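You operate a simulated robot arm through the tools that you are given. There is no shell and no other tool.

Carry out the task below with a simulated two-armed robot. There is one attempt and no reset: what you move stays moved.

TASK
Tighten both pump nuts and bend each tab down with the grey drift.
Fine: teal driver for the nuts; a tab only after its nut is tight; both tools back in their cups.

The check looks at the end state, three seconds after you hand in, the way a careful person would. Anything else that was tipped, shoved, dropped, spilled or broken makes it a failure.

THE ROBOT
Two 7-joint arms with two-finger grippers on one trunk that stands fixed in place. Base frame: the origin is at the foot of the trunk, x ahead of it, y to its left, z up. Readings come in mm, rad, newtons and seconds.
The left shoulder is at [50, 191, 1217], the right one opposite. With the tool pointing down near the work surface each hand reaches from about 100 to 720 mm from the base axis, measured 20 degrees to its own side. Payload 2.69 kg a hand.
The tool frame of a hand sits at the grasp point between the pads (the TCP): z along the fingers, y along the line on which they close. The tips reach 20 mm beyond it. Largest opening 100 mm; the body of the gripper starts 63 mm behind the TCP.
Orientation is that of the tool frame in the base frame, as a unit quaternion [x, y, z, w]. With the fingers straight down and closing along the base's y, the tool's x points along the base's -x, its y along +y and its z along -z.

THE INTERFACE
- The arms move only by the tool step_arm. It takes "left_increments", "right_increments" or both (then of equal length, played together; a hand with none holds still); each is a list of rows, each an object of numbers (a shift or turn left out is 0, a gripper value left out holds the last): "claw": the closure in counts, from 0 (fully open) to 255 (shut); "tx", "ty", "tz": the shift along the base's x, y, z in mm; "wx", "wy", "wz": the turn, a rotation vector about the base's x, y, z in rad. In form: [{"claw": .., "tx": .., "ty": .., "tz": .., "wx": .., "wy": .., "wz": ..}, ...]. A call has 1 to 20 rows; each row is the pose to reach, as a shift and turn from the pose commanded when the call began. Rows are played at 5 a second. More than 50 mm and 0.15 rad between two rows, or a gripper value outside its range, and nothing of the call is played. Where a pose cannot be reached the arm comes as near as it can. A force on the tool above 40 N (or 10 N above the force at the start of the call, whichever is more), or a blocked arm, ends the call early, and 0.2 s more pass. Each finger travels about 153 mm/s and halts on what it meets, pressing with about 36 N; the grip force reading is that of the motor and also rises with nothing between the fingers. The clock runs only during rows and for 0.2 s after the last one: add rows that repeat a pose to give the fingers time. The reply holds the time, the measured pose of the TCP, the force on the tool along the base axes, the opening and the grip force, in the units named above and with some noise, with the torque about the TCP (base axes, N m) and any sound that the robot's microphone picked up.
- Cameras (640 x 400 px; columns grow to the right, rows downward): "scene" is now at [122.6, 37.6, 1398.1]; the picture's right is [0.43, -0.90, 0.00], its down [-0.42, -0.20, -0.88] and it looks along [0.80, 0.38, -0.47] (base axes); focal length 327 px, centre (320, 200). "left" rides on the left gripper at [70, 19, -99] in its tool frame; the picture's right is [-0.26, 0.97, 0.00], its down [-0.75, -0.20, -0.63] and it looks along [-0.61, -0.16, 0.78] (tool axes); focal length 230 px, centre (320, 200). "right" rides on the right gripper at [70, -19, -99] in its tool frame; the picture's right is [0.26, 0.97, 0.00], its down [-0.75, 0.20, -0.63] and it looks along [-0.61, 0.16, 0.78] (tool axes); focal length 230 px, centre (320, 200).
- camera(camera): a new picture of that camera. The clock stands still meanwhile.
- lift_body(by): slides the trunk up (or, below 0, down) by that many mm; the arms and the scene camera ride with it, the base frame stays. It gives what a move gives, with no picture.
- aim_head(pan, tilt): turns the head with the scene camera to pan (to the left, within 1.396 rad either way) and tilt (down, from -0.506 to 1.204), counted from straight ahead of the robot. It gives what a move gives.
- locate(camera, pixels): for up to 12 pixels [column, row] of the newest picture of that camera ("zoom" is the newest enlarged one), the place [x, y, z] in the base frame of the surface seen there, good to about 2 mm. The clock stands still meanwhile.
- zoom(camera, box): a new picture of the part [left, top, right, bottom] of that camera's present view, enlarged. The clock stands still meanwhile.
- sign_off(): hands the job in; it is judged then, once.

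Leave the grippers open and the arms clear of the work at the hand-in unless told otherwise.

The tools are called after "Emit:" as a command line: name --argument value ..., lists and objects as JSON in quotes. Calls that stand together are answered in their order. step_arm: Moves the arms, as the interface text tells. Its arguments: {"type":"object","properties":{"left_increments":{"type":"array","items":{"type":"object","properties":{"claw":{"type":"number"},"tx":{"type":"number"},"ty":{"type":"number"},"tz":{"type":"number"},"wx":{"type":"number"},"wy":{"type":"number"},"wz":{"type":"number"}}}},"right_increments":{"type":"array","items":{"type":"object","properties":{"claw":{"type":"number"},"tx":{"type":"number"},"ty":{"type":"number"},"tz":{"type":"number"},"wx":{"type":"number"},"wy":{"type":"number"},"wz":{"type":"number"}}}}},"required":[]} The other tools are called the same way: lift_body (by) slides the trunk up or down; aim_head (pan, tilt) turns the head that bears the scene camera; camera (camera) takes a picture; locate (camera, pixels) gives the place of the surface under pixels of a picture; zoom (camera, box) takes an enlarged picture of a part of a camera's view; sign_off () hands the job in.

At the start:

```text
clock: 0.0
left_eef_pos: [384.8, 438.5, 1210.8]
left_tcp_rot: [0.0, 1.0, 0.0, 0.0]
left_force: [0.5, -0.5, -0.5]
left_wrist_torque: [-0.03, 0.0, 0.0]
left_finger_gap: 100.1
left_grasp_force: 0.0
right_eef_pos: [377.1, 0.6, 1208.9]
right_tcp_rot: [0.003, 1.0, 0.002, 0.0]
right_force: [-0.1, 0.2, 0.2]
right_wrist_torque: [0.01, -0.01, -0.01]
right_finger_gap: 99.6
right_grasp_force: 0.0
trunk travel left (down, up): [-275.0, 48.0]
head pan, tilt: [0.442, 0.487]
```

scene: 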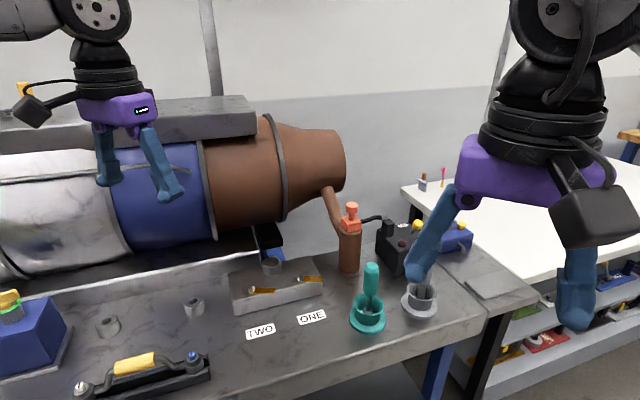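
right: 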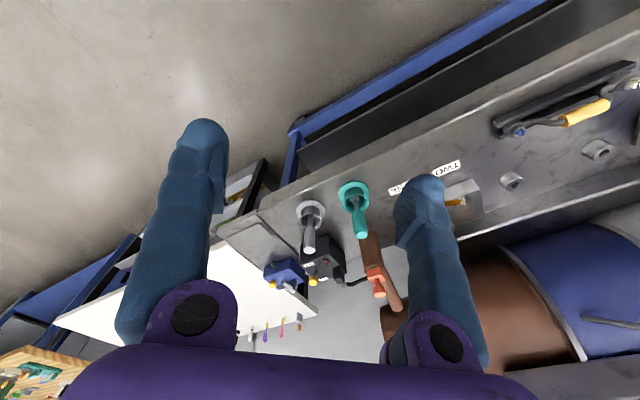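
left: 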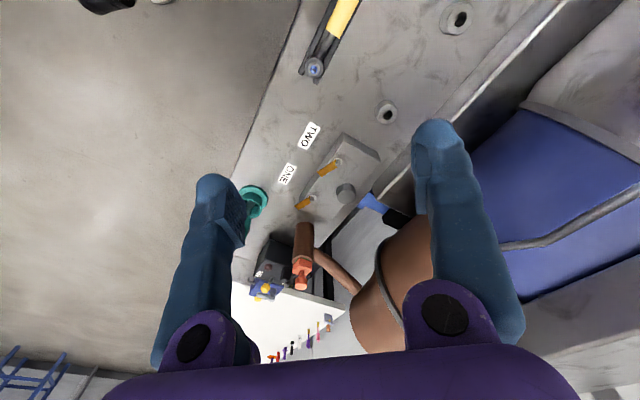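

I see a bench with a block carrying two orange/yellow tabs (near scene pixels 262,290 and 310,280), labels ONE and TWO, a teal cup with a teal driver (370,300) and a grey cup with a grey drift (420,300). First I take enlarged pictures of these.

Emit:
zoom --camera "scene" --box '[220, 240, 340, 340]'

Emit:
zoom --camera "scene" --box '[330, 200, 460, 340]'

Emit:
zoom --camera "left" --box '[220, 100, 420, 300]'

```text
4.00 times, centred on (280, 290) of scene
```

zoom: 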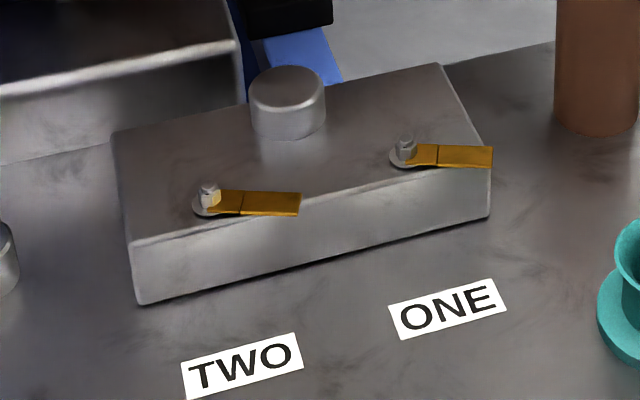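

```text
2.86 times, centred on (395, 270) of scene
```

zoom: 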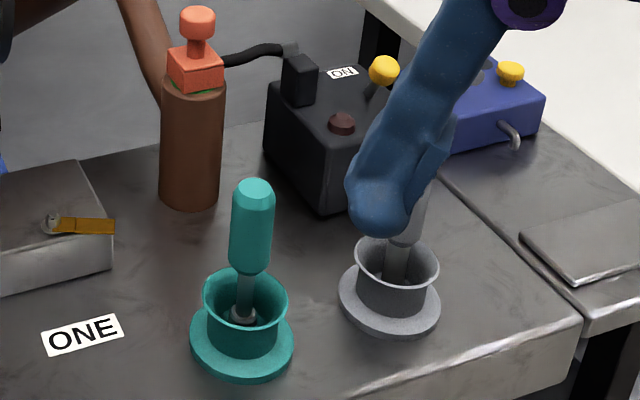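

```text
2.00 times, centred on (320, 200) of left
```

zoom: 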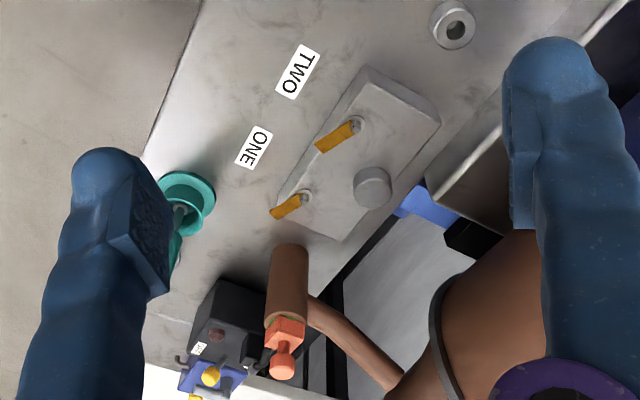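

The tabs stick out over the block's front edge, each with a hex nut on a stud. Next I locate key features in this newest scene picture and zoom closer on nuts and control box.

Emit:
zoom --camera "scene" --box '[250, 275, 290, 300]'

Emit:
zoom --camera "scene" --box '[290, 262, 330, 287]'

Emit:
zoom --camera "scene" --box '[370, 210, 480, 280]'

Emit:
zoom --camera "scene" --box '[0, 270, 220, 400]'

Emit:
locate --camera "scene" --pixels '[[321, 279], [301, 277], [272, 289], [252, 289], [371, 268], [370, 325], [311, 317], [262, 331], [272, 260], [416, 300], [349, 268], [351, 206]]'

```text
16.00 times, centred on (270, 288) of scene
```

zoom: 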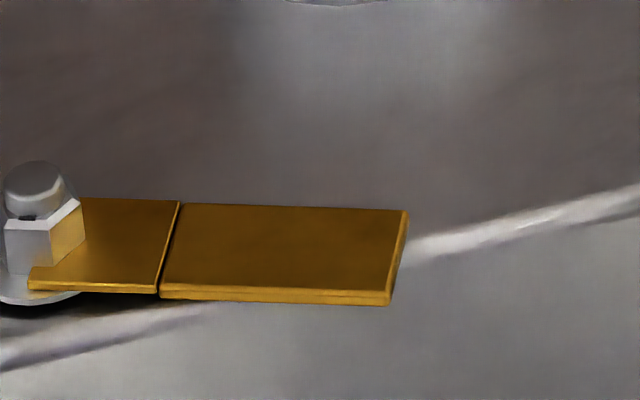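

```text
16.00 times, centred on (310, 274) of scene
```

zoom: 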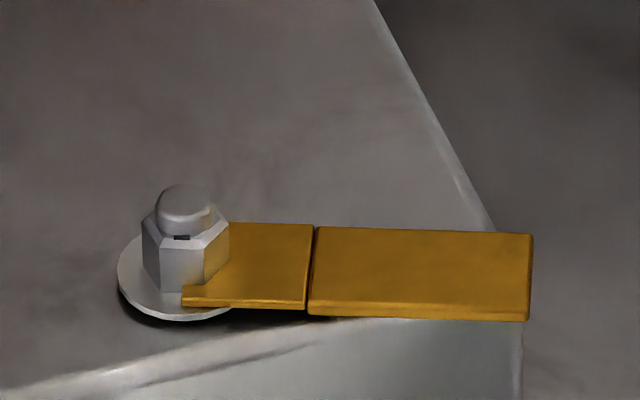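

```text
5.71 times, centred on (425, 245) of scene
```

zoom: 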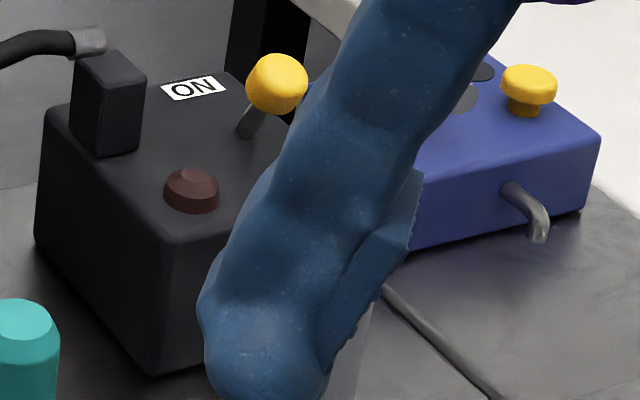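

```text
2.91 times, centred on (110, 335) of scene
```

zoom: 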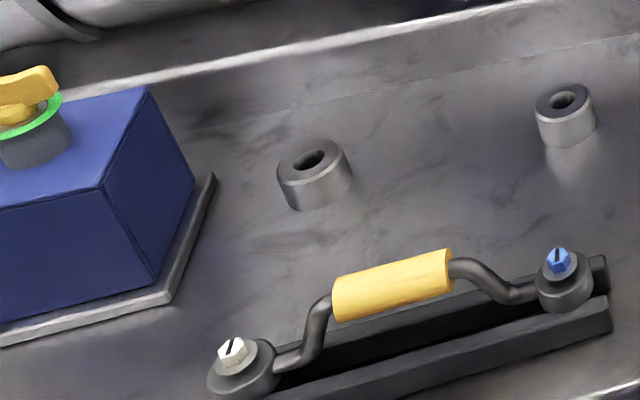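

```text
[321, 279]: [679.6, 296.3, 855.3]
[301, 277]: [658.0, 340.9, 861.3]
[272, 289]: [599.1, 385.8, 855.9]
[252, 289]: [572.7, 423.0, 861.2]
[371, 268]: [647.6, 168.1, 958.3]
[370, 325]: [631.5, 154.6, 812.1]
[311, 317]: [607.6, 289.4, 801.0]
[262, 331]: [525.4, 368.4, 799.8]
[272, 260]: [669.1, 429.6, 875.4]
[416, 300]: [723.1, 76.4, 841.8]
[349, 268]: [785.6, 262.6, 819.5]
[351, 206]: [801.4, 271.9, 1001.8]
```

The nuts sit near (655,342,865) and (572,423,865), the teal driver at about (640,160). The right hand blocks the view of the grey drift, so I move the right arm to its own side and aim the head at the work.

Emit:
step_arm --right_increments '[{"ty": -50}, {"ty": -100}, {"ty": -150}, {"ty": -200}, {"ty": -250}]'

Emit:
aim_head --pan 0.3 --tilt 0.7

Emit:
camera --camera "scene"

```text
clock: 1.2
left_eef_pos: [384.0, 439.4, 1211.1]
left_tcp_rot: [0.0, 1.0, 0.001, 0.0]
left_force: [-0.2, -1.2, 0.7]
left_wrist_torque: [0.04, 0.01, -0.02]
left_finger_gap: 100.1
left_grasp_force: 0.1
right_eef_pos: [374.6, -251.2, 1209.3]
right_tcp_rot: [0.001, 1.0, 0.001, -0.001]
right_force: [-0.5, 0.2, 0.1]
right_wrist_torque: [0.02, 0.0, 0.02]
right_finger_gap: 99.7
right_grasp_force: 0.2
trunk travel left (down, up): [-275.0, 48.0]
head pan, tilt: [0.442, 0.487]
```

```text
clock: 1.9
left_eef_pos: [384.2, 439.8, 1209.9]
left_tcp_rot: [-0.001, 1.0, 0.0, 0.0]
left_force: [-0.2, -0.1, 0.9]
left_wrist_torque: [-0.01, -0.01, -0.05]
left_finger_gap: 100.1
left_grasp_force: 0.1
right_eef_pos: [376.6, -249.4, 1207.4]
right_tcp_rot: [0.002, 1.0, 0.001, 0.0]
right_force: [-0.1, -0.3, -0.6]
right_wrist_torque: [-0.03, 0.02, -0.02]
right_finger_gap: 100.1
right_grasp_force: 0.1
trunk travel left (down, up): [-275.0, 48.0]
head pan, tilt: [0.3, 0.7]
```

```text
taken
```

scene: 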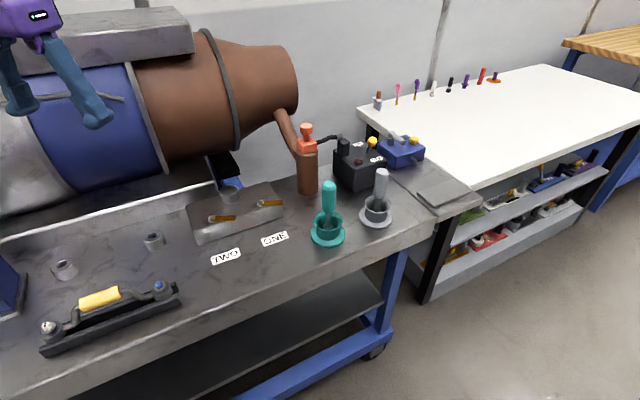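

Now the drift is visible at about (379,195) and the driver at (328,210). I zoom and locate the tools.

Emit:
zoom --camera "scene" --box '[290, 150, 410, 250]'

Emit:
locate --camera "zoom" --pixels '[[205, 180], [205, 250], [205, 300], [200, 350], [190, 385], [490, 90], [485, 140], [470, 190], [460, 280], [450, 235], [155, 375], [405, 270]]'

```text
4.00 times, centred on (350, 200) of scene
```

zoom: 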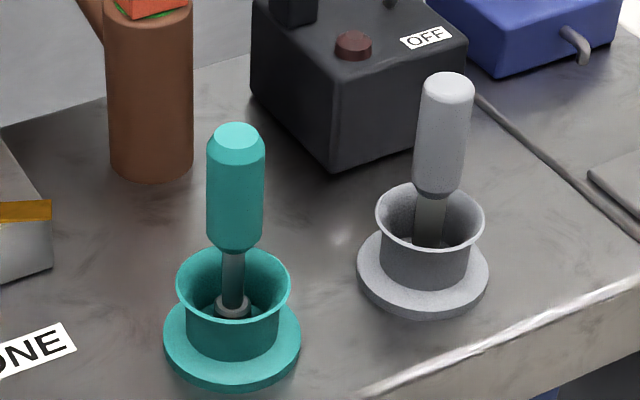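

```text
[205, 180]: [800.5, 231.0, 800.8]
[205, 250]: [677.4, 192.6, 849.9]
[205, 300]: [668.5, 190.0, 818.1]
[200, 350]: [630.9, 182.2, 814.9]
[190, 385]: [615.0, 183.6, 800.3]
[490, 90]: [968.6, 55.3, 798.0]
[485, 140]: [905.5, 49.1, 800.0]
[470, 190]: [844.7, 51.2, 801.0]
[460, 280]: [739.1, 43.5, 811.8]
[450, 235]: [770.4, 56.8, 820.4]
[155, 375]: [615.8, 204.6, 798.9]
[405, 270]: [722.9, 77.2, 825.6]
```

I pick pixels squarely on the tools in the zoomed picture now: driver handle x≈236, drift x≈440.

Emit:
locate --camera "zoom" --pixels '[[238, 135], [236, 200], [233, 244], [233, 285], [233, 304], [447, 85], [440, 140], [433, 188], [430, 222], [178, 285], [290, 285], [235, 314]]'

Emit:
locate --camera "zoom" --pixels '[[378, 212], [483, 212], [430, 248], [212, 200], [262, 200], [417, 140], [464, 140], [165, 340], [299, 340], [358, 265], [489, 265], [375, 40]]'

```text
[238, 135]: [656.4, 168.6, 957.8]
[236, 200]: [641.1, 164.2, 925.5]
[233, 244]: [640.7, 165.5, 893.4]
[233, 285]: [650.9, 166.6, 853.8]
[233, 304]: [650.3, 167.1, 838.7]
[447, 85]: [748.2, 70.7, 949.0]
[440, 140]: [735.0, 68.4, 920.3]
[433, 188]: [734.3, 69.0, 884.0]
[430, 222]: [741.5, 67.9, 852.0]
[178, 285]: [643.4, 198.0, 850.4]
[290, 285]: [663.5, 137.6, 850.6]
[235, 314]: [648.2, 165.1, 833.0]
```

```text
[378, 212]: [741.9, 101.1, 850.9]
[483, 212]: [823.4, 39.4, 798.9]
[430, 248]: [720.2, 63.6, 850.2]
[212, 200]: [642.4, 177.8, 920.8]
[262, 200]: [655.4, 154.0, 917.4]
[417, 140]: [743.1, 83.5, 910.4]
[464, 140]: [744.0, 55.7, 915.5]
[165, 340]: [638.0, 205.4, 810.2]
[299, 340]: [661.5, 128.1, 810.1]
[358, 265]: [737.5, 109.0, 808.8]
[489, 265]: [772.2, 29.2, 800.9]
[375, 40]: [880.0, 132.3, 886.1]
```

Driver axis is about (655,167), handle z 890–958; drift axis about (750,69), handle z 885–950. Before moving the left arm in I check where the tank, pipe and other obstacles sit.

Emit:
locate --camera "scene" --pixels '[[60, 150], [150, 150], [200, 120], [260, 100], [285, 80], [290, 125], [307, 145], [307, 185], [210, 165], [225, 180], [160, 60], [340, 150]]'

Emit:
locate --camera "scene" --pixels '[[230, 188], [190, 210], [197, 243], [283, 217], [277, 192], [213, 218], [235, 217], [264, 202], [282, 202], [153, 240], [200, 230], [100, 330]]'

```text
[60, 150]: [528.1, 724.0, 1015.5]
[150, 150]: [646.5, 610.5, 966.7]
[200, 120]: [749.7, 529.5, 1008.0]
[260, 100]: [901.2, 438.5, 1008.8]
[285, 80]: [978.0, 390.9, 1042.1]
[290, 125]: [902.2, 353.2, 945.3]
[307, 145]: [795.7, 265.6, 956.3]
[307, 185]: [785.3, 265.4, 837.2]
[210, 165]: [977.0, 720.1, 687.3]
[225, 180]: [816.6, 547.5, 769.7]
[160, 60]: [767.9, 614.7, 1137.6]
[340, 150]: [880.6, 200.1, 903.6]
```

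```text
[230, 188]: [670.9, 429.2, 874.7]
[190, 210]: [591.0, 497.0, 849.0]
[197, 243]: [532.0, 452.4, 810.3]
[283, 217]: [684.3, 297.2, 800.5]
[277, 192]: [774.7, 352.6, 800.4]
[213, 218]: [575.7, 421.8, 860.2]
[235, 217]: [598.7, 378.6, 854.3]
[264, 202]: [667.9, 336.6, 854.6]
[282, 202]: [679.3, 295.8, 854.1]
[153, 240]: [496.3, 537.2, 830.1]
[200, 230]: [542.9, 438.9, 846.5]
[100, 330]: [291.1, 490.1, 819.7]
```

The pipe is at (800,266) rising to z≈1010, tank behind it; the space above the block is free. I move the left hand to about (480,395,1090) for a closer look with its camera.

Emit:
step_arm --left_increments '[{"tx": 30, "ty": -10, "tz": -30}, {"tx": 60, "ty": -25, "tz": -60}, {"tx": 80, "ty": -35, "tz": -90}, {"tx": 95, "ty": -45, "tz": -120}]'

Emit:
camera --camera "left"

```text
clock: 2.9
left_eef_pos: [479.5, 392.3, 1090.7]
left_tcp_rot: [0.0, 1.0, 0.0, 0.0]
left_force: [-1.3, 0.2, 0.2]
left_wrist_torque: [0.0, 0.04, 0.01]
left_finger_gap: 99.8
left_grasp_force: 0.2
right_eef_pos: [376.3, -249.8, 1207.9]
right_tcp_rot: [0.002, 1.0, 0.001, 0.0]
right_force: [-1.0, 0.1, -0.2]
right_wrist_torque: [-0.02, 0.0, -0.02]
right_finger_gap: 100.1
right_grasp_force: 0.1
trunk travel left (down, up): [-275.0, 48.0]
head pan, tilt: [0.3, 0.7]
```

```text
taken
```

left: 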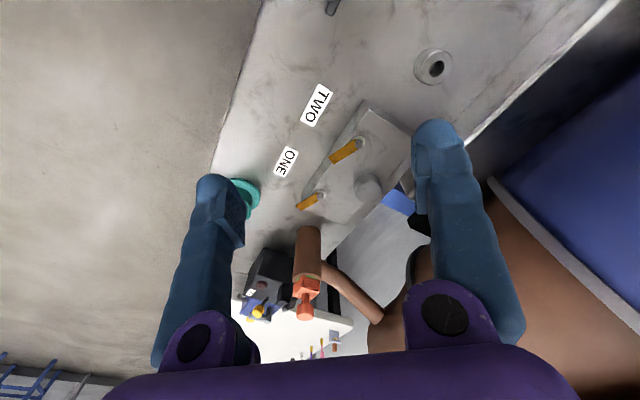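

Both tabs are visible at about (345,150) and (308,201). I zoom on them.

Emit:
zoom --camera "left" --box '[290, 120, 390, 220]'

Emit:
zoom --camera "left" --box '[325, 130, 365, 170]'

Emit:
zoom --camera "left" --box '[290, 180, 330, 220]'

```text
4.00 times, centred on (340, 170) of left
```

zoom: 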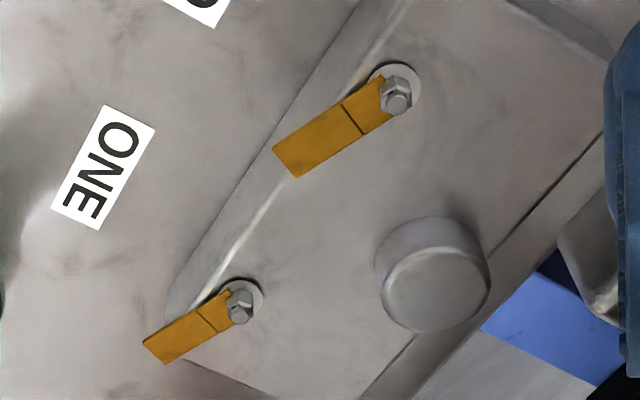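

```text
10.00 times, centred on (345, 150) of left
```

zoom: 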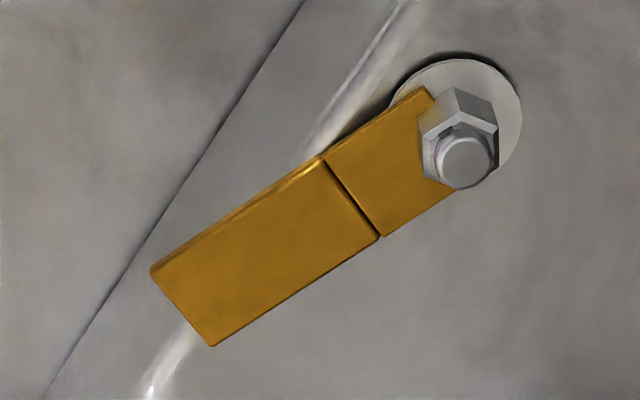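

```text
10.00 times, centred on (310, 200) of left
```

zoom: 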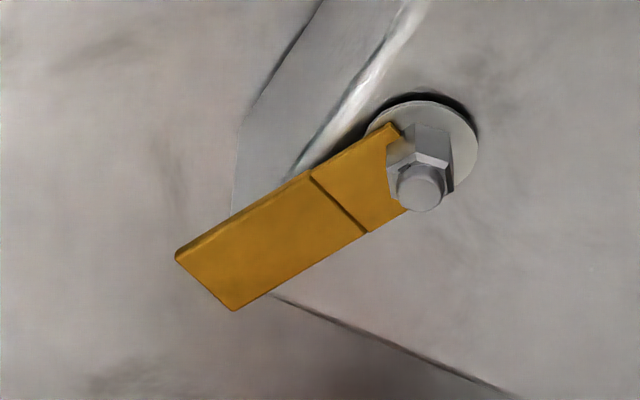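

I locate the nuts, tab tips and creases using the enlarged views (currently the zoom on tab ONE, then tab TWO).

Emit:
locate --camera "zoom" --pixels '[[418, 190], [435, 150], [412, 165], [450, 180], [390, 130], [310, 175], [367, 230], [180, 258], [233, 308], [460, 120], [560, 200], [205, 285]]'

Emit:
zoom --camera "left" --box '[325, 130, 365, 170]'

Emit:
locate --camera "zoom" --pixels '[[465, 165], [465, 110], [440, 150], [490, 160], [430, 95], [325, 165], [378, 232], [155, 270], [212, 342], [500, 90], [600, 200], [184, 305]]'

```text
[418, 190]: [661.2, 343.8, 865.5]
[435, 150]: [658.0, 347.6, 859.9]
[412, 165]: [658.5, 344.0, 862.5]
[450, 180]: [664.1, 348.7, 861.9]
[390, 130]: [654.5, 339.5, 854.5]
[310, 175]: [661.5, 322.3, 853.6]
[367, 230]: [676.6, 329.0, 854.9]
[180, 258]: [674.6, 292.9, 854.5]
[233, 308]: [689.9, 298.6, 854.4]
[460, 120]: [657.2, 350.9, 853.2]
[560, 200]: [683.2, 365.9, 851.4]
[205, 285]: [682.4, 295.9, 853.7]
```

```text
10.00 times, centred on (345, 150) of left
```

zoom: 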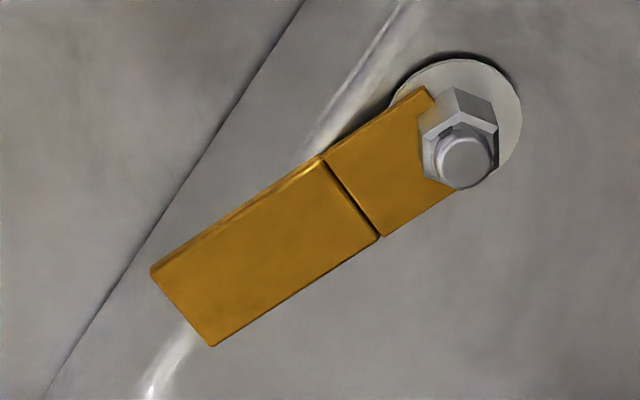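

```text
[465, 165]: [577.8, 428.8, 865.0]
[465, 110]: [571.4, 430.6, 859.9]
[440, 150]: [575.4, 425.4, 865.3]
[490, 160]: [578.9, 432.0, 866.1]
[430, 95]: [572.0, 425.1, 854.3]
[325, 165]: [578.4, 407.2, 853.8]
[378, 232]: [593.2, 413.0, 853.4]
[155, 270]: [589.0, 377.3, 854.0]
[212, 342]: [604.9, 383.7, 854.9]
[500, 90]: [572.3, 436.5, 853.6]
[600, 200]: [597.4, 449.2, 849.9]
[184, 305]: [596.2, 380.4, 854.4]
```

Stud ONE is at about (661,345,865), stud TWO at (577,429,865); tab tops at z≈854, block top z≈850. The driver stands at (655,167). Next I move the left hand above the driver at safe height (z≈1090), fingers still open.

Emit:
step_arm --left_increments '[{"tx": 29, "ty": -37}, {"tx": 58, "ty": -75}, {"tx": 88, "ty": -112}, {"tx": 117, "ty": -150}, {"tx": 146, "ty": -187}, {"tx": 175, "ty": -225}, {"tx": 175, "ty": -225}]'

Emit:
camera --camera "left"

Emit:
camera --camera "scene"

```text
clock: 4.5
left_eef_pos: [572.2, 236.9, 1098.7]
left_tcp_rot: [-0.001, 1.0, 0.0, 0.001]
left_force: [0.4, 0.0, 0.3]
left_wrist_torque: [-0.01, -0.01, 0.01]
left_finger_gap: 100.0
left_grasp_force: 0.1
left hand out of reach, approached as far as the arm can: row 4, 5, 6, 7
right_eef_pos: [375.4, -249.6, 1209.2]
right_tcp_rot: [0.001, 1.0, 0.001, 0.0]
right_force: [0.0, -0.4, 1.6]
right_wrist_torque: [0.0, -0.02, 0.0]
right_finger_gap: 100.2
right_grasp_force: 0.1
trunk travel left (down, up): [-275.0, 48.0]
head pan, tilt: [0.3, 0.7]
```

```text
taken
```

left: 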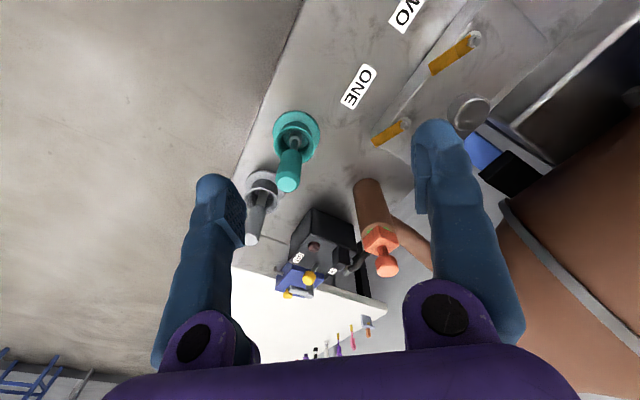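

```text
taken
```

scene: 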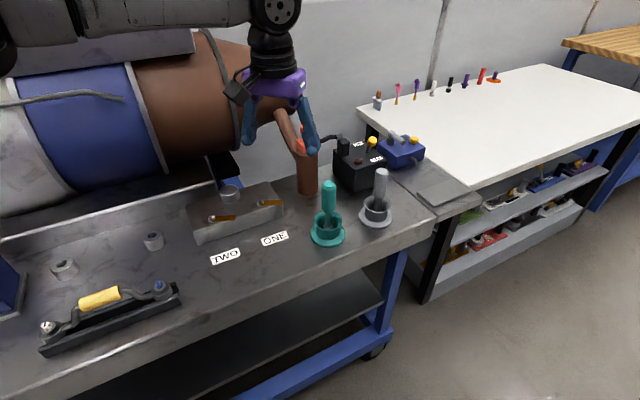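

The hand stopped short at (572,237,1099): at this height the arm can't reach. Reach is better lower, so I go down to z≈1000 first (still 40 mm above everything except nothing below here), then forward to the driver.

Emit:
step_arm --left_increments '[{"tz": -30}, {"tz": -60}, {"tz": -90}, {"tz": -95}]'

Emit:
camera --camera "scene"

```text
clock: 5.5
left_eef_pos: [558.8, 246.7, 1011.0]
left_tcp_rot: [0.0, 1.0, -0.001, 0.0]
left_force: [-0.9, -0.5, 0.2]
left_wrist_torque: [-0.02, 0.01, -0.01]
left_finger_gap: 100.0
left_grasp_force: 0.0
left hand out of reach, approached as far as the arm can: row 2, 3, 4
right_eef_pos: [374.3, -249.6, 1207.9]
right_tcp_rot: [0.002, 1.0, 0.001, 0.0]
right_force: [-0.6, -0.1, 0.4]
right_wrist_torque: [0.01, -0.01, -0.03]
right_finger_gap: 100.2
right_grasp_force: 0.0
trunk travel left (down, up): [-275.0, 48.0]
head pan, tilt: [0.3, 0.7]
```

```text
taken
```

scene: 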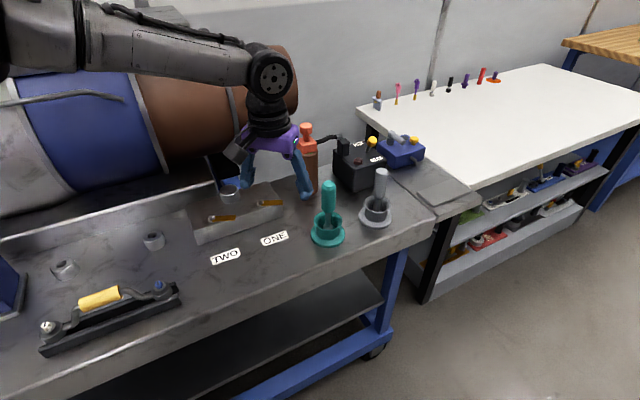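

Going lower actually cost reach (now (559,247,1011)), so the wrist is below the shoulder; lowering the trunk should help. I raise the hand by 80 mm first and then lower the trunk by 150 mm (the hand will ride down to about z=940; nothing is under it but the flat bench).

Emit:
step_arm --left_increments '[{"tz": 40, "tx": -15}, {"tz": 80, "tx": -30}]'

Emit:
lift_body --by -150

Emit:
camera --camera "scene"

```text
clock: 6.1
left_eef_pos: [526.6, 247.1, 1091.3]
left_tcp_rot: [0.0, 1.0, 0.0, 0.0]
left_force: [0.5, 0.4, 0.3]
left_wrist_torque: [-0.01, -0.02, -0.02]
left_finger_gap: 99.7
left_grasp_force: 0.1
right_eef_pos: [375.4, -249.9, 1208.3]
right_tcp_rot: [0.002, 1.0, 0.001, 0.0]
right_force: [0.0, -0.8, -0.5]
right_wrist_torque: [-0.03, -0.04, 0.0]
right_finger_gap: 99.9
right_grasp_force: 0.0
trunk travel left (down, up): [-275.0, 48.0]
head pan, tilt: [0.3, 0.7]
```

```text
clock: 7.9
left_eef_pos: [528.1, 246.0, 940.3]
left_tcp_rot: [0.0, 1.0, 0.001, 0.0]
left_force: [-0.4, -0.2, 0.4]
left_wrist_torque: [-0.01, -0.01, 0.0]
left_finger_gap: 99.9
left_grasp_force: 0.0
right_eef_pos: [376.1, -250.5, 1058.9]
right_tcp_rot: [0.0, 1.0, 0.001, 0.0]
right_force: [0.2, 0.4, 0.9]
right_wrist_torque: [0.0, 0.0, -0.02]
right_finger_gap: 99.9
right_grasp_force: 0.0
trunk travel left (down, up): [-125.0, 198.0]
head pan, tilt: [0.3, 0.7]
```

```text
taken
```

scene: 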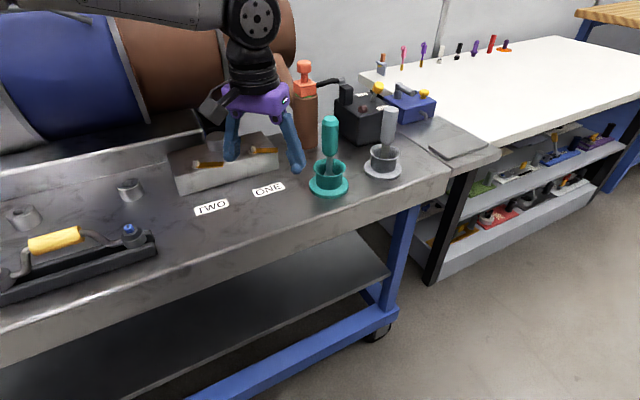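

The trunk is lower, hand at (528,246,940). I now raise to z≈1000 and move toward the driver at (655,167).

Emit:
step_arm --left_increments '[{"tz": 40}, {"tz": 62, "tx": 30, "ty": -20}, {"tz": 62, "tx": 65, "ty": -42}, {"tz": 62, "tx": 100, "ty": -63}, {"tz": 62, "tx": 127, "ty": -79}, {"tz": 62, "tx": 127, "ty": -79}]'

Emit:
camera --camera "scene"

Emit:
camera --camera "left"

```text
clock: 9.3
left_eef_pos: [569.0, 231.0, 994.6]
left_tcp_rot: [0.0, 1.0, 0.0, 0.001]
left_force: [0.8, 0.7, -0.9]
left_wrist_torque: [0.0, -0.02, -0.02]
left_finger_gap: 100.0
left_grasp_force: 0.1
left hand out of reach, approached as far as the arm can: row 3, 4, 5, 6
right_eef_pos: [376.2, -250.3, 1058.9]
right_tcp_rot: [0.002, 1.0, 0.001, 0.0]
right_force: [1.0, -0.3, -0.3]
right_wrist_torque: [0.01, -0.02, 0.01]
right_finger_gap: 100.1
right_grasp_force: 0.1
trunk travel left (down, up): [-125.0, 198.0]
head pan, tilt: [0.3, 0.7]
```

```text
taken
```

scene: 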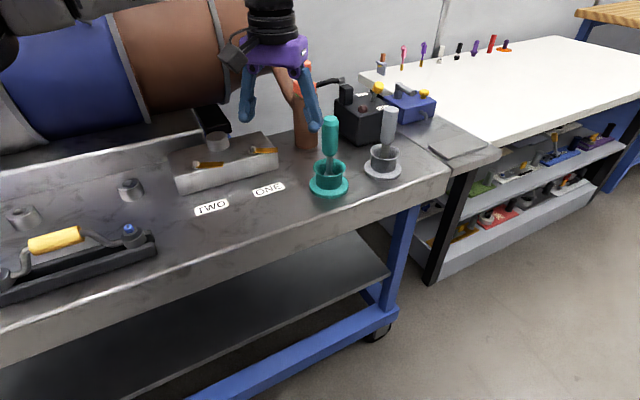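

```text
taken
```

left: 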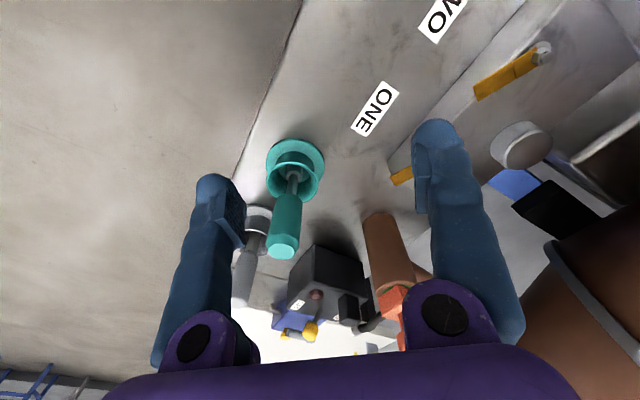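

Still short at (569,231,995) although the spec promises more. I look toward the left arm itself to understand its posture.

Emit:
aim_head --pan 0.8 --tilt 0.2

Emit:
camera --camera "scene"

```text
clock: 10.2
left_eef_pos: [568.3, 231.0, 994.0]
left_tcp_rot: [0.0, 1.0, 0.001, 0.001]
left_force: [-0.2, 0.0, -0.5]
left_wrist_torque: [-0.02, -0.02, 0.04]
left_finger_gap: 99.9
left_grasp_force: 0.1
right_eef_pos: [375.5, -249.7, 1057.3]
right_tcp_rot: [0.002, 1.0, 0.001, 0.0]
right_force: [0.1, -1.0, 0.0]
right_wrist_torque: [0.02, -0.02, -0.02]
right_finger_gap: 100.1
right_grasp_force: 0.1
trunk travel left (down, up): [-125.0, 198.0]
head pan, tilt: [0.799, 0.201]
```

```text
taken
```

scene: 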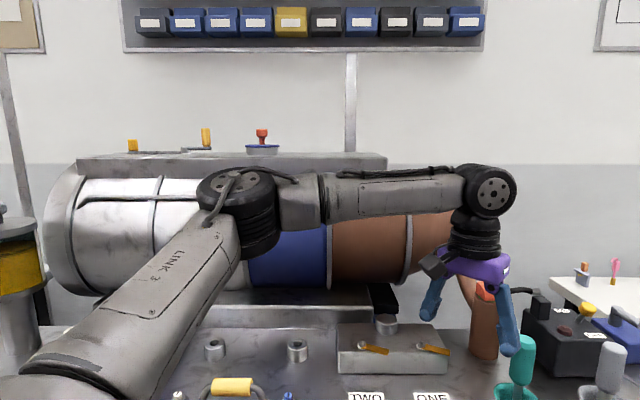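

The elbow is out to the left and bent, so the arm is far from stretched. I locate elbow, wrist and upper arm to understand the limit.

Emit:
locate --camera "scene" --pixels '[[235, 185], [250, 230], [320, 195], [493, 193], [475, 240], [470, 265], [100, 330], [170, 280], [420, 190]]'

```text
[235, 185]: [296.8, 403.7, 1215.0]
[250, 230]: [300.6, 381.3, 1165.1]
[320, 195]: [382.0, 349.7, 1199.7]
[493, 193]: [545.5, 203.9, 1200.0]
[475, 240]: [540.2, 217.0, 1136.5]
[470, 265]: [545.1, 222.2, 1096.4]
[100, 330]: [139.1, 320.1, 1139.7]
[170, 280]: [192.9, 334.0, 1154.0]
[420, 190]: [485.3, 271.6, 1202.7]
```

Shoulder–wrist distance is only about 540 mm with the elbow bent ~80°, so some wrist-roll limit is likely the brake. I test by turning the hand +0.6 rad about vertical and then trying forward again.

Emit:
step_arm --left_increments '[{"tx": -15, "wz": 0.14}, {"tx": -15, "wz": 0.28}, {"tx": -15, "wz": 0.42}, {"tx": -15, "wz": 0.56}, {"tx": 15, "ty": -12, "wz": 0.6}, {"tx": 45, "ty": -32, "wz": 0.6}, {"tx": 86, "ty": -64, "wz": 0.6}, {"tx": 86, "ty": -64, "wz": 0.6}]'

Emit:
camera --camera "scene"

```text
refused: row 7 steps farther than a row can; nothing moved
```

```text
taken
```

scene: 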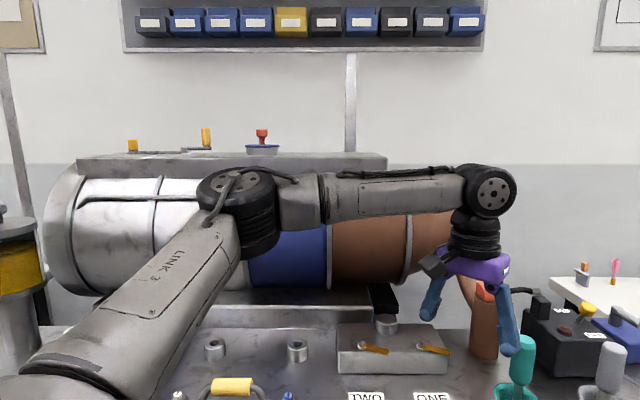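

One row was over 50 mm; I resend with smaller steps.

Emit:
step_arm --left_increments '[{"tx": -15, "wz": 0.14}, {"tx": -15, "wz": 0.28}, {"tx": -15, "wz": 0.42}, {"tx": -15, "wz": 0.56}, {"tx": 10, "ty": -10, "wz": 0.6}, {"tx": 40, "ty": -30, "wz": 0.6}, {"tx": 70, "ty": -50, "wz": 0.6}, {"tx": 86, "ty": -64, "wz": 0.6}]'

Emit:
camera --camera "scene"

```text
clock: 12.0
left_eef_pos: [569.4, 231.0, 993.6]
left_tcp_rot: [-0.296, 0.955, -0.001, 0.001]
left_force: [0.2, 0.0, 0.3]
left_wrist_torque: [0.0, -0.03, -0.02]
left_finger_gap: 100.0
left_grasp_force: 0.1
left hand out of reach, approached as far as the arm can: row 5, 6, 7, 8
right_eef_pos: [375.8, -249.6, 1058.4]
right_tcp_rot: [0.001, 1.0, 0.001, 0.001]
right_force: [0.3, 0.2, -0.4]
right_wrist_torque: [-0.01, -0.03, 0.01]
right_finger_gap: 100.1
right_grasp_force: 0.0
trunk travel left (down, up): [-125.0, 198.0]
head pan, tilt: [0.799, 0.201]
```

```text
taken
```

scene: 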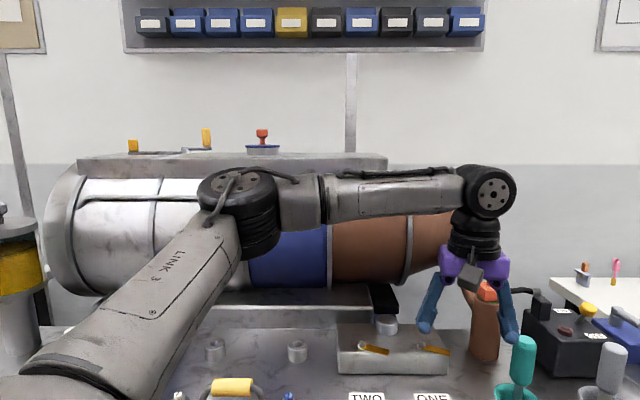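

The stop is the same regardless of hand yaw, so another joint is limiting. I retract the left hand to about (430,260), undo the yaw, and raise the trunk again to try reaching with the wrist below the shoulder.

Emit:
step_arm --left_increments '[{"tx": -40, "ty": 10, "tz": 20, "wz": -0.12}, {"tx": -80, "ty": 20, "tz": 40, "wz": -0.24}, {"tx": -120, "ty": 25, "tz": 60, "wz": -0.36}, {"tx": -140, "ty": 30, "tz": 60, "wz": -0.48}, {"tx": -140, "ty": 30, "tz": 60, "wz": -0.6}]'

Emit:
lift_body --by 198

Emit:
camera --camera "scene"

```text
clock: 13.2
left_eef_pos: [429.4, 259.8, 1053.5]
left_tcp_rot: [0.001, 1.0, -0.001, 0.001]
left_force: [0.3, 0.1, -0.1]
left_wrist_torque: [0.0, 0.0, -0.02]
left_finger_gap: 100.0
left_grasp_force: 0.0
right_eef_pos: [374.8, -249.1, 1058.2]
right_tcp_rot: [0.001, 1.0, 0.0, 0.0]
right_force: [0.2, -0.6, -0.7]
right_wrist_torque: [-0.01, -0.02, -0.01]
right_finger_gap: 100.2
right_grasp_force: 0.1
trunk travel left (down, up): [-125.0, 198.0]
head pan, tilt: [0.799, 0.201]
```

```text
clock: 15.4
left_eef_pos: [429.4, 260.7, 1250.8]
left_tcp_rot: [0.001, 1.0, 0.0, 0.0]
left_force: [-0.7, -0.4, 0.0]
left_wrist_torque: [0.01, 0.01, -0.02]
left_finger_gap: 99.9
left_grasp_force: 0.0
right_eef_pos: [376.6, -249.6, 1255.5]
right_tcp_rot: [0.002, 1.0, 0.001, 0.0]
right_force: [0.1, 0.3, -0.2]
right_wrist_torque: [-0.01, 0.0, -0.03]
right_finger_gap: 100.3
right_grasp_force: 0.0
trunk travel left (down, up): [-323.0, 0.0]
head pan, tilt: [0.799, 0.201]
```

```text
taken
```

scene: 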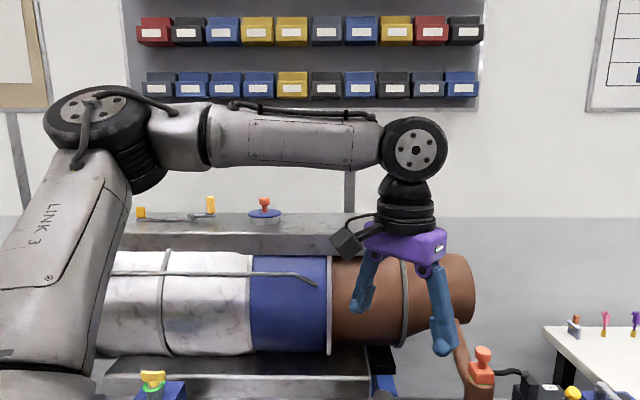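

Trunk at the top, hand at (429,261,1251). Now I lower the hand straight down to z≈1000 and look at the arm posture.

Emit:
step_arm --left_increments '[{"tz": -45}, {"tz": -90}, {"tz": -135}, {"tz": -180}, {"tz": -225}, {"tz": -250}]'

Emit:
camera --camera "scene"

```text
clock: 16.8
left_eef_pos: [429.6, 261.9, 999.9]
left_tcp_rot: [0.0, 1.0, 0.0, 0.0]
left_force: [-0.3, -0.2, -0.2]
left_wrist_torque: [0.0, 0.0, 0.0]
left_finger_gap: 99.8
left_grasp_force: 0.1
right_eef_pos: [375.6, -249.8, 1255.5]
right_tcp_rot: [0.001, 1.0, 0.001, 0.0]
right_force: [1.0, 0.5, 0.5]
right_wrist_torque: [-0.02, -0.01, -0.01]
right_finger_gap: 99.9
right_grasp_force: 0.0
trunk travel left (down, up): [-323.0, 0.0]
head pan, tilt: [0.799, 0.201]
```

```text
taken
```

scene: 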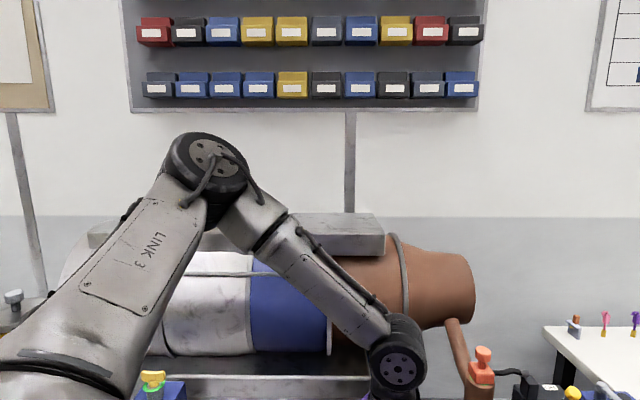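

The elbow is now up. I try reaching forward from here at z≈1000 toward the driver.

Emit:
step_arm --left_increments '[{"tx": 45, "ty": -18}, {"tx": 90, "ty": -36}, {"tx": 130, "ty": -55}, {"tx": 170, "ty": -75}, {"tx": 210, "ty": -90}, {"tx": 226, "ty": -95}, {"tx": 226, "ty": -95}]'

Emit:
camera --camera "scene"

```text
clock: 18.4
left_eef_pos: [549.1, 240.9, 1044.9]
left_tcp_rot: [0.0, 1.0, 0.0, 0.0]
left_force: [-0.7, 0.0, -0.5]
left_wrist_torque: [0.0, 0.02, 0.01]
left_finger_gap: 100.2
left_grasp_force: 0.1
left hand out of reach, approached as far as the arm can: row 2, 3, 4, 5, 6, 7
right_eef_pos: [376.0, -248.6, 1255.9]
right_tcp_rot: [0.002, 1.0, 0.001, 0.0]
right_force: [0.4, 0.5, -0.4]
right_wrist_torque: [0.0, 0.04, -0.01]
right_finger_gap: 100.0
right_grasp_force: 0.1
trunk travel left (down, up): [-323.0, 0.0]
head pan, tilt: [0.799, 0.201]
```

```text
taken
```

scene: 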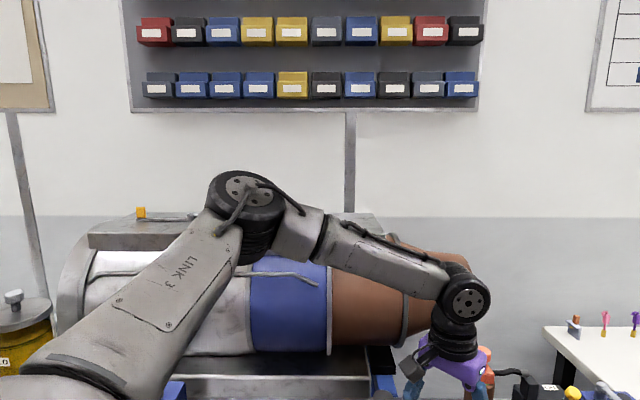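

All stops happened at an azimuth of about 5° left of the left shoulder's straight-ahead line, so it may be an inward-azimuth limit, not a length limit. I test by moving outward-left: y≈345 and forward over nut ONE at z≈1045.

Emit:
step_arm --left_increments '[{"tx": -30, "ty": 40}, {"tx": -10, "ty": 80}, {"tx": 25, "ty": 105}, {"tx": 60, "ty": 105}, {"tx": 95, "ty": 105}, {"tx": 112, "ty": 105}]'

Emit:
camera --camera "scene"

```text
clock: 19.8
left_eef_pos: [611.0, 356.2, 1061.6]
left_tcp_rot: [-0.001, 1.0, -0.001, 0.0]
left_force: [-0.1, -0.2, -0.4]
left_wrist_torque: [0.03, -0.02, -0.03]
left_finger_gap: 100.1
left_grasp_force: 0.0
left hand out of reach, approached as far as the arm can: row 5, 6
right_eef_pos: [375.7, -249.1, 1256.5]
right_tcp_rot: [0.002, 1.0, 0.0, 0.0]
right_force: [-0.4, -0.3, -0.7]
right_wrist_torque: [0.0, 0.0, 0.0]
right_finger_gap: 100.0
right_grasp_force: 0.0
trunk travel left (down, up): [-323.0, 0.0]
head pan, tilt: [0.799, 0.201]
```

```text
taken
```

scene: 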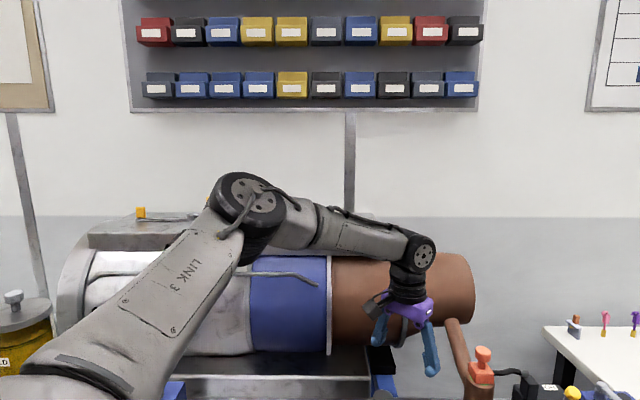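

The reach is longer here: (611,356). The upper arm looks stuck in the same direction in both trials. I locate the elbow and shoulder points to learn where.

Emit:
locate --camera "scene" --pixels '[[248, 190], [255, 240], [300, 225], [420, 255], [405, 295], [100, 330], [180, 265], [60, 380], [130, 300]]'

Emit:
aim_head --pan 1.0 --tilt 0.7

Emit:
camera --camera "scene"

```text
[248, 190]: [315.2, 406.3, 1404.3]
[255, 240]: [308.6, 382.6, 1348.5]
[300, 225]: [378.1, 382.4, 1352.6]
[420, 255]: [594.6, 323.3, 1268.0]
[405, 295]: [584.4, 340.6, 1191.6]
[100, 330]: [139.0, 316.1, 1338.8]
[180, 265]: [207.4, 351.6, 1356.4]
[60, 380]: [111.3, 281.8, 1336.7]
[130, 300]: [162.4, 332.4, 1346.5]
```

```text
clock: 20.7
left_eef_pos: [611.4, 355.5, 1062.1]
left_tcp_rot: [0.0, 1.0, -0.001, 0.002]
left_force: [0.6, 0.2, -0.1]
left_wrist_torque: [0.01, 0.04, 0.03]
left_finger_gap: 99.9
left_grasp_force: 0.1
right_eef_pos: [375.2, -249.2, 1256.4]
right_tcp_rot: [0.001, 1.0, 0.0, 0.0]
right_force: [-0.1, 0.0, 0.8]
right_wrist_torque: [0.01, 0.0, -0.04]
right_finger_gap: 99.9
right_grasp_force: 0.2
trunk travel left (down, up): [-323.0, 0.0]
head pan, tilt: [1.0, 0.7]
```

```text
taken
```

scene: 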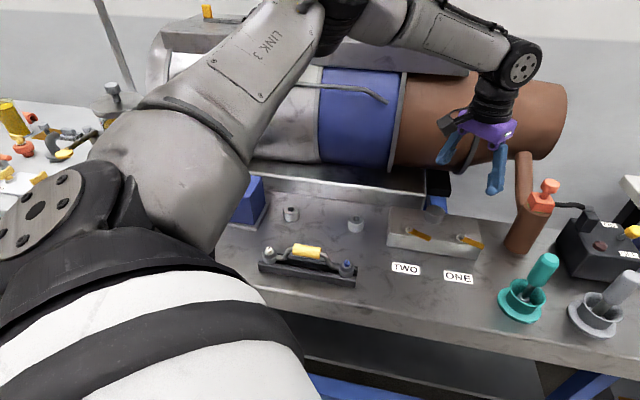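

The upper arm direction at each stop is the same (elbow ≈ shoulder + (262,238,120)), so a shoulder joint is at its limit. I probe how the elbow behaves when I pull back and down a bit: hand to about (550,420,980), well above the block (z 850).

Emit:
step_arm --left_increments '[{"tx": -30, "ty": 30, "tz": -30}, {"tx": -55, "ty": 60, "tz": -60}, {"tx": -60, "ty": 64, "tz": -82}]'

Emit:
aim_head --pan 1.0 --tilt 0.2

Emit:
camera --camera "scene"

```text
refused: row 1 steps farther than a row can; nothing moved
```

```text
clock: 21.6
left_eef_pos: [611.9, 356.2, 1061.5]
left_tcp_rot: [0.0, 1.0, 0.0, 0.0]
left_force: [1.0, 0.0, 0.1]
left_wrist_torque: [0.01, -0.02, 0.03]
left_finger_gap: 100.0
left_grasp_force: 0.0
right_eef_pos: [375.8, -250.0, 1256.5]
right_tcp_rot: [0.002, 1.0, 0.002, 0.0]
right_force: [0.8, -0.1, 0.3]
right_wrist_torque: [-0.03, 0.02, -0.02]
right_finger_gap: 99.9
right_grasp_force: 0.1
trunk travel left (down, up): [-323.0, 0.0]
head pan, tilt: [1.0, 0.201]
```

```text
taken
```

scene: 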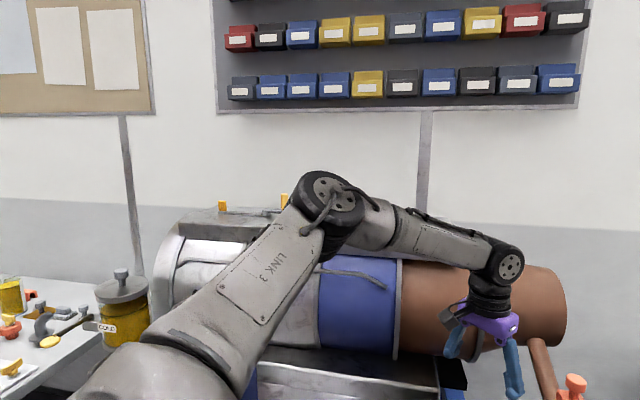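

Step 1 was 52 mm; I resend with smaller steps.

Emit:
step_arm --left_increments '[{"tx": -25, "ty": 25, "tz": -30}, {"tx": -45, "ty": 50, "tz": -55}, {"tx": -60, "ty": 64, "tz": -82}]'

Emit:
camera --camera "scene"

```text
clock: 22.4
left_eef_pos: [551.6, 422.0, 979.7]
left_tcp_rot: [0.0, 1.0, 0.0, 0.0]
left_force: [-0.9, 0.2, -0.7]
left_wrist_torque: [-0.01, 0.02, 0.0]
left_finger_gap: 100.0
left_grasp_force: 0.0
right_eef_pos: [375.5, -248.9, 1254.7]
right_tcp_rot: [0.002, 1.0, 0.001, 0.0]
right_force: [-0.5, 0.0, -0.7]
right_wrist_torque: [-0.01, 0.01, 0.01]
right_finger_gap: 100.0
right_grasp_force: 0.1
trunk travel left (down, up): [-323.0, 0.0]
head pan, tilt: [1.0, 0.201]
```

```text
taken
```

scene: 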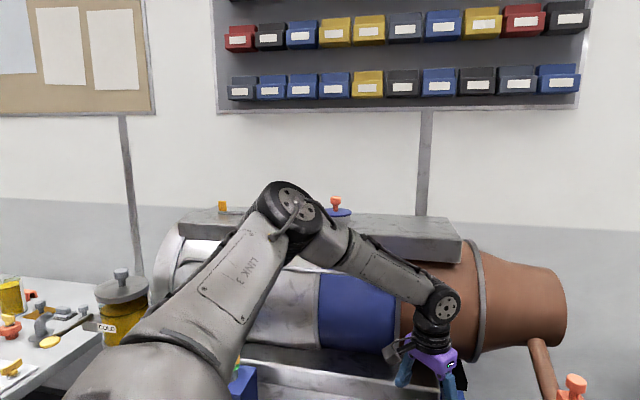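

I locate the elbow and wrist now for comparison.

Emit:
locate --camera "scene" --pixels '[[288, 200], [305, 245], [345, 245], [443, 303], [230, 290], [180, 340], [150, 370]]'

```text
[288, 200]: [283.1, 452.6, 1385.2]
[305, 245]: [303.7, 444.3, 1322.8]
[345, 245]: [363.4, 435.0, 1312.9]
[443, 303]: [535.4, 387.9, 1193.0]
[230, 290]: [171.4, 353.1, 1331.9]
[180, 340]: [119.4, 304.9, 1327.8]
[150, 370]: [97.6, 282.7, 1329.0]
```

This pattern fits a shoulder singularity: the elbow is trapped at the shoulder's roll axis when approached from the outside. I will retract, pass the hand to the inner side (y≈60), and then come forward from there so the elbow swings to the inside.

Emit:
step_arm --left_increments '[{"tx": -25, "ty": -25, "tz": 30}, {"tx": -60, "ty": -55, "tz": 45}, {"tx": -100, "ty": -85, "tz": 50}, {"tx": -140, "ty": -115, "tz": 50}, {"tx": -170, "ty": -152, "tz": 50}, {"tx": -190, "ty": -195, "tz": 50}, {"tx": -190, "ty": -240, "tz": 50}, {"tx": -190, "ty": -285, "tz": 50}, {"tx": -190, "ty": -330, "tz": 50}, {"tx": -190, "ty": -360, "tz": 50}]'

Emit:
camera --camera "scene"

```text
refused: row 3 steps farther than a row can; nothing moved
```

```text
taken
```

scene: 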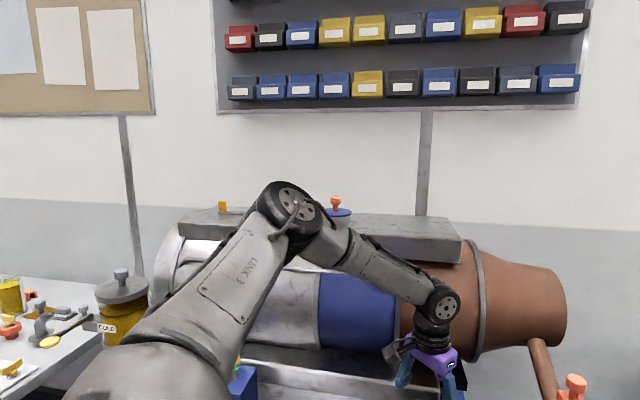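

Row 3 was just over the limit (50.2 mm). I resend with smaller steps.

Emit:
step_arm --left_increments '[{"tx": -25, "ty": -20, "tz": 30}, {"tx": -55, "ty": -45, "tz": 45}, {"tx": -90, "ty": -75, "tz": 50}, {"tx": -125, "ty": -105, "tz": 50}, {"tx": -155, "ty": -140, "tz": 50}, {"tx": -180, "ty": -180, "tz": 50}, {"tx": -190, "ty": -225, "tz": 50}, {"tx": -190, "ty": -270, "tz": 50}, {"tx": -190, "ty": -315, "tz": 50}, {"tx": -190, "ty": -360, "tz": 50}]'

Emit:
camera --camera "scene"

```text
clock: 24.6
left_eef_pos: [354.0, 129.2, 1050.7]
left_tcp_rot: [0.0, 1.0, 0.001, 0.0]
left_force: [-0.2, 0.1, 0.1]
left_wrist_torque: [-0.02, 0.03, -0.01]
left_finger_gap: 99.9
left_grasp_force: 0.0
left hand out of reach, approached as far as the arm can: row 9, 10
right_eef_pos: [376.1, -248.0, 1255.1]
right_tcp_rot: [0.002, 1.0, 0.001, 0.0]
right_force: [0.9, 0.2, 0.2]
right_wrist_torque: [0.0, 0.01, 0.03]
right_finger_gap: 100.0
right_grasp_force: 0.1
trunk travel left (down, up): [-323.0, 0.0]
head pan, tilt: [1.0, 0.201]
```

```text
taken
```

scene: 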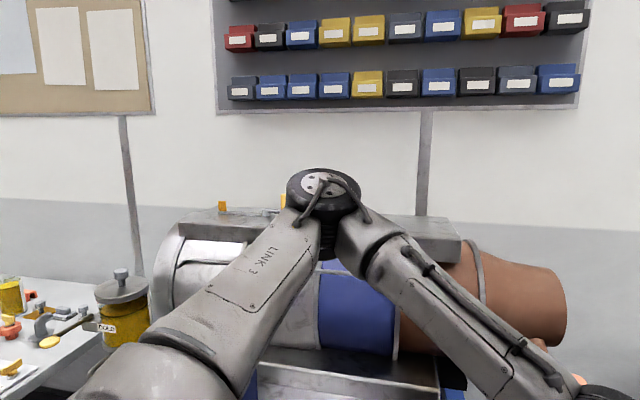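

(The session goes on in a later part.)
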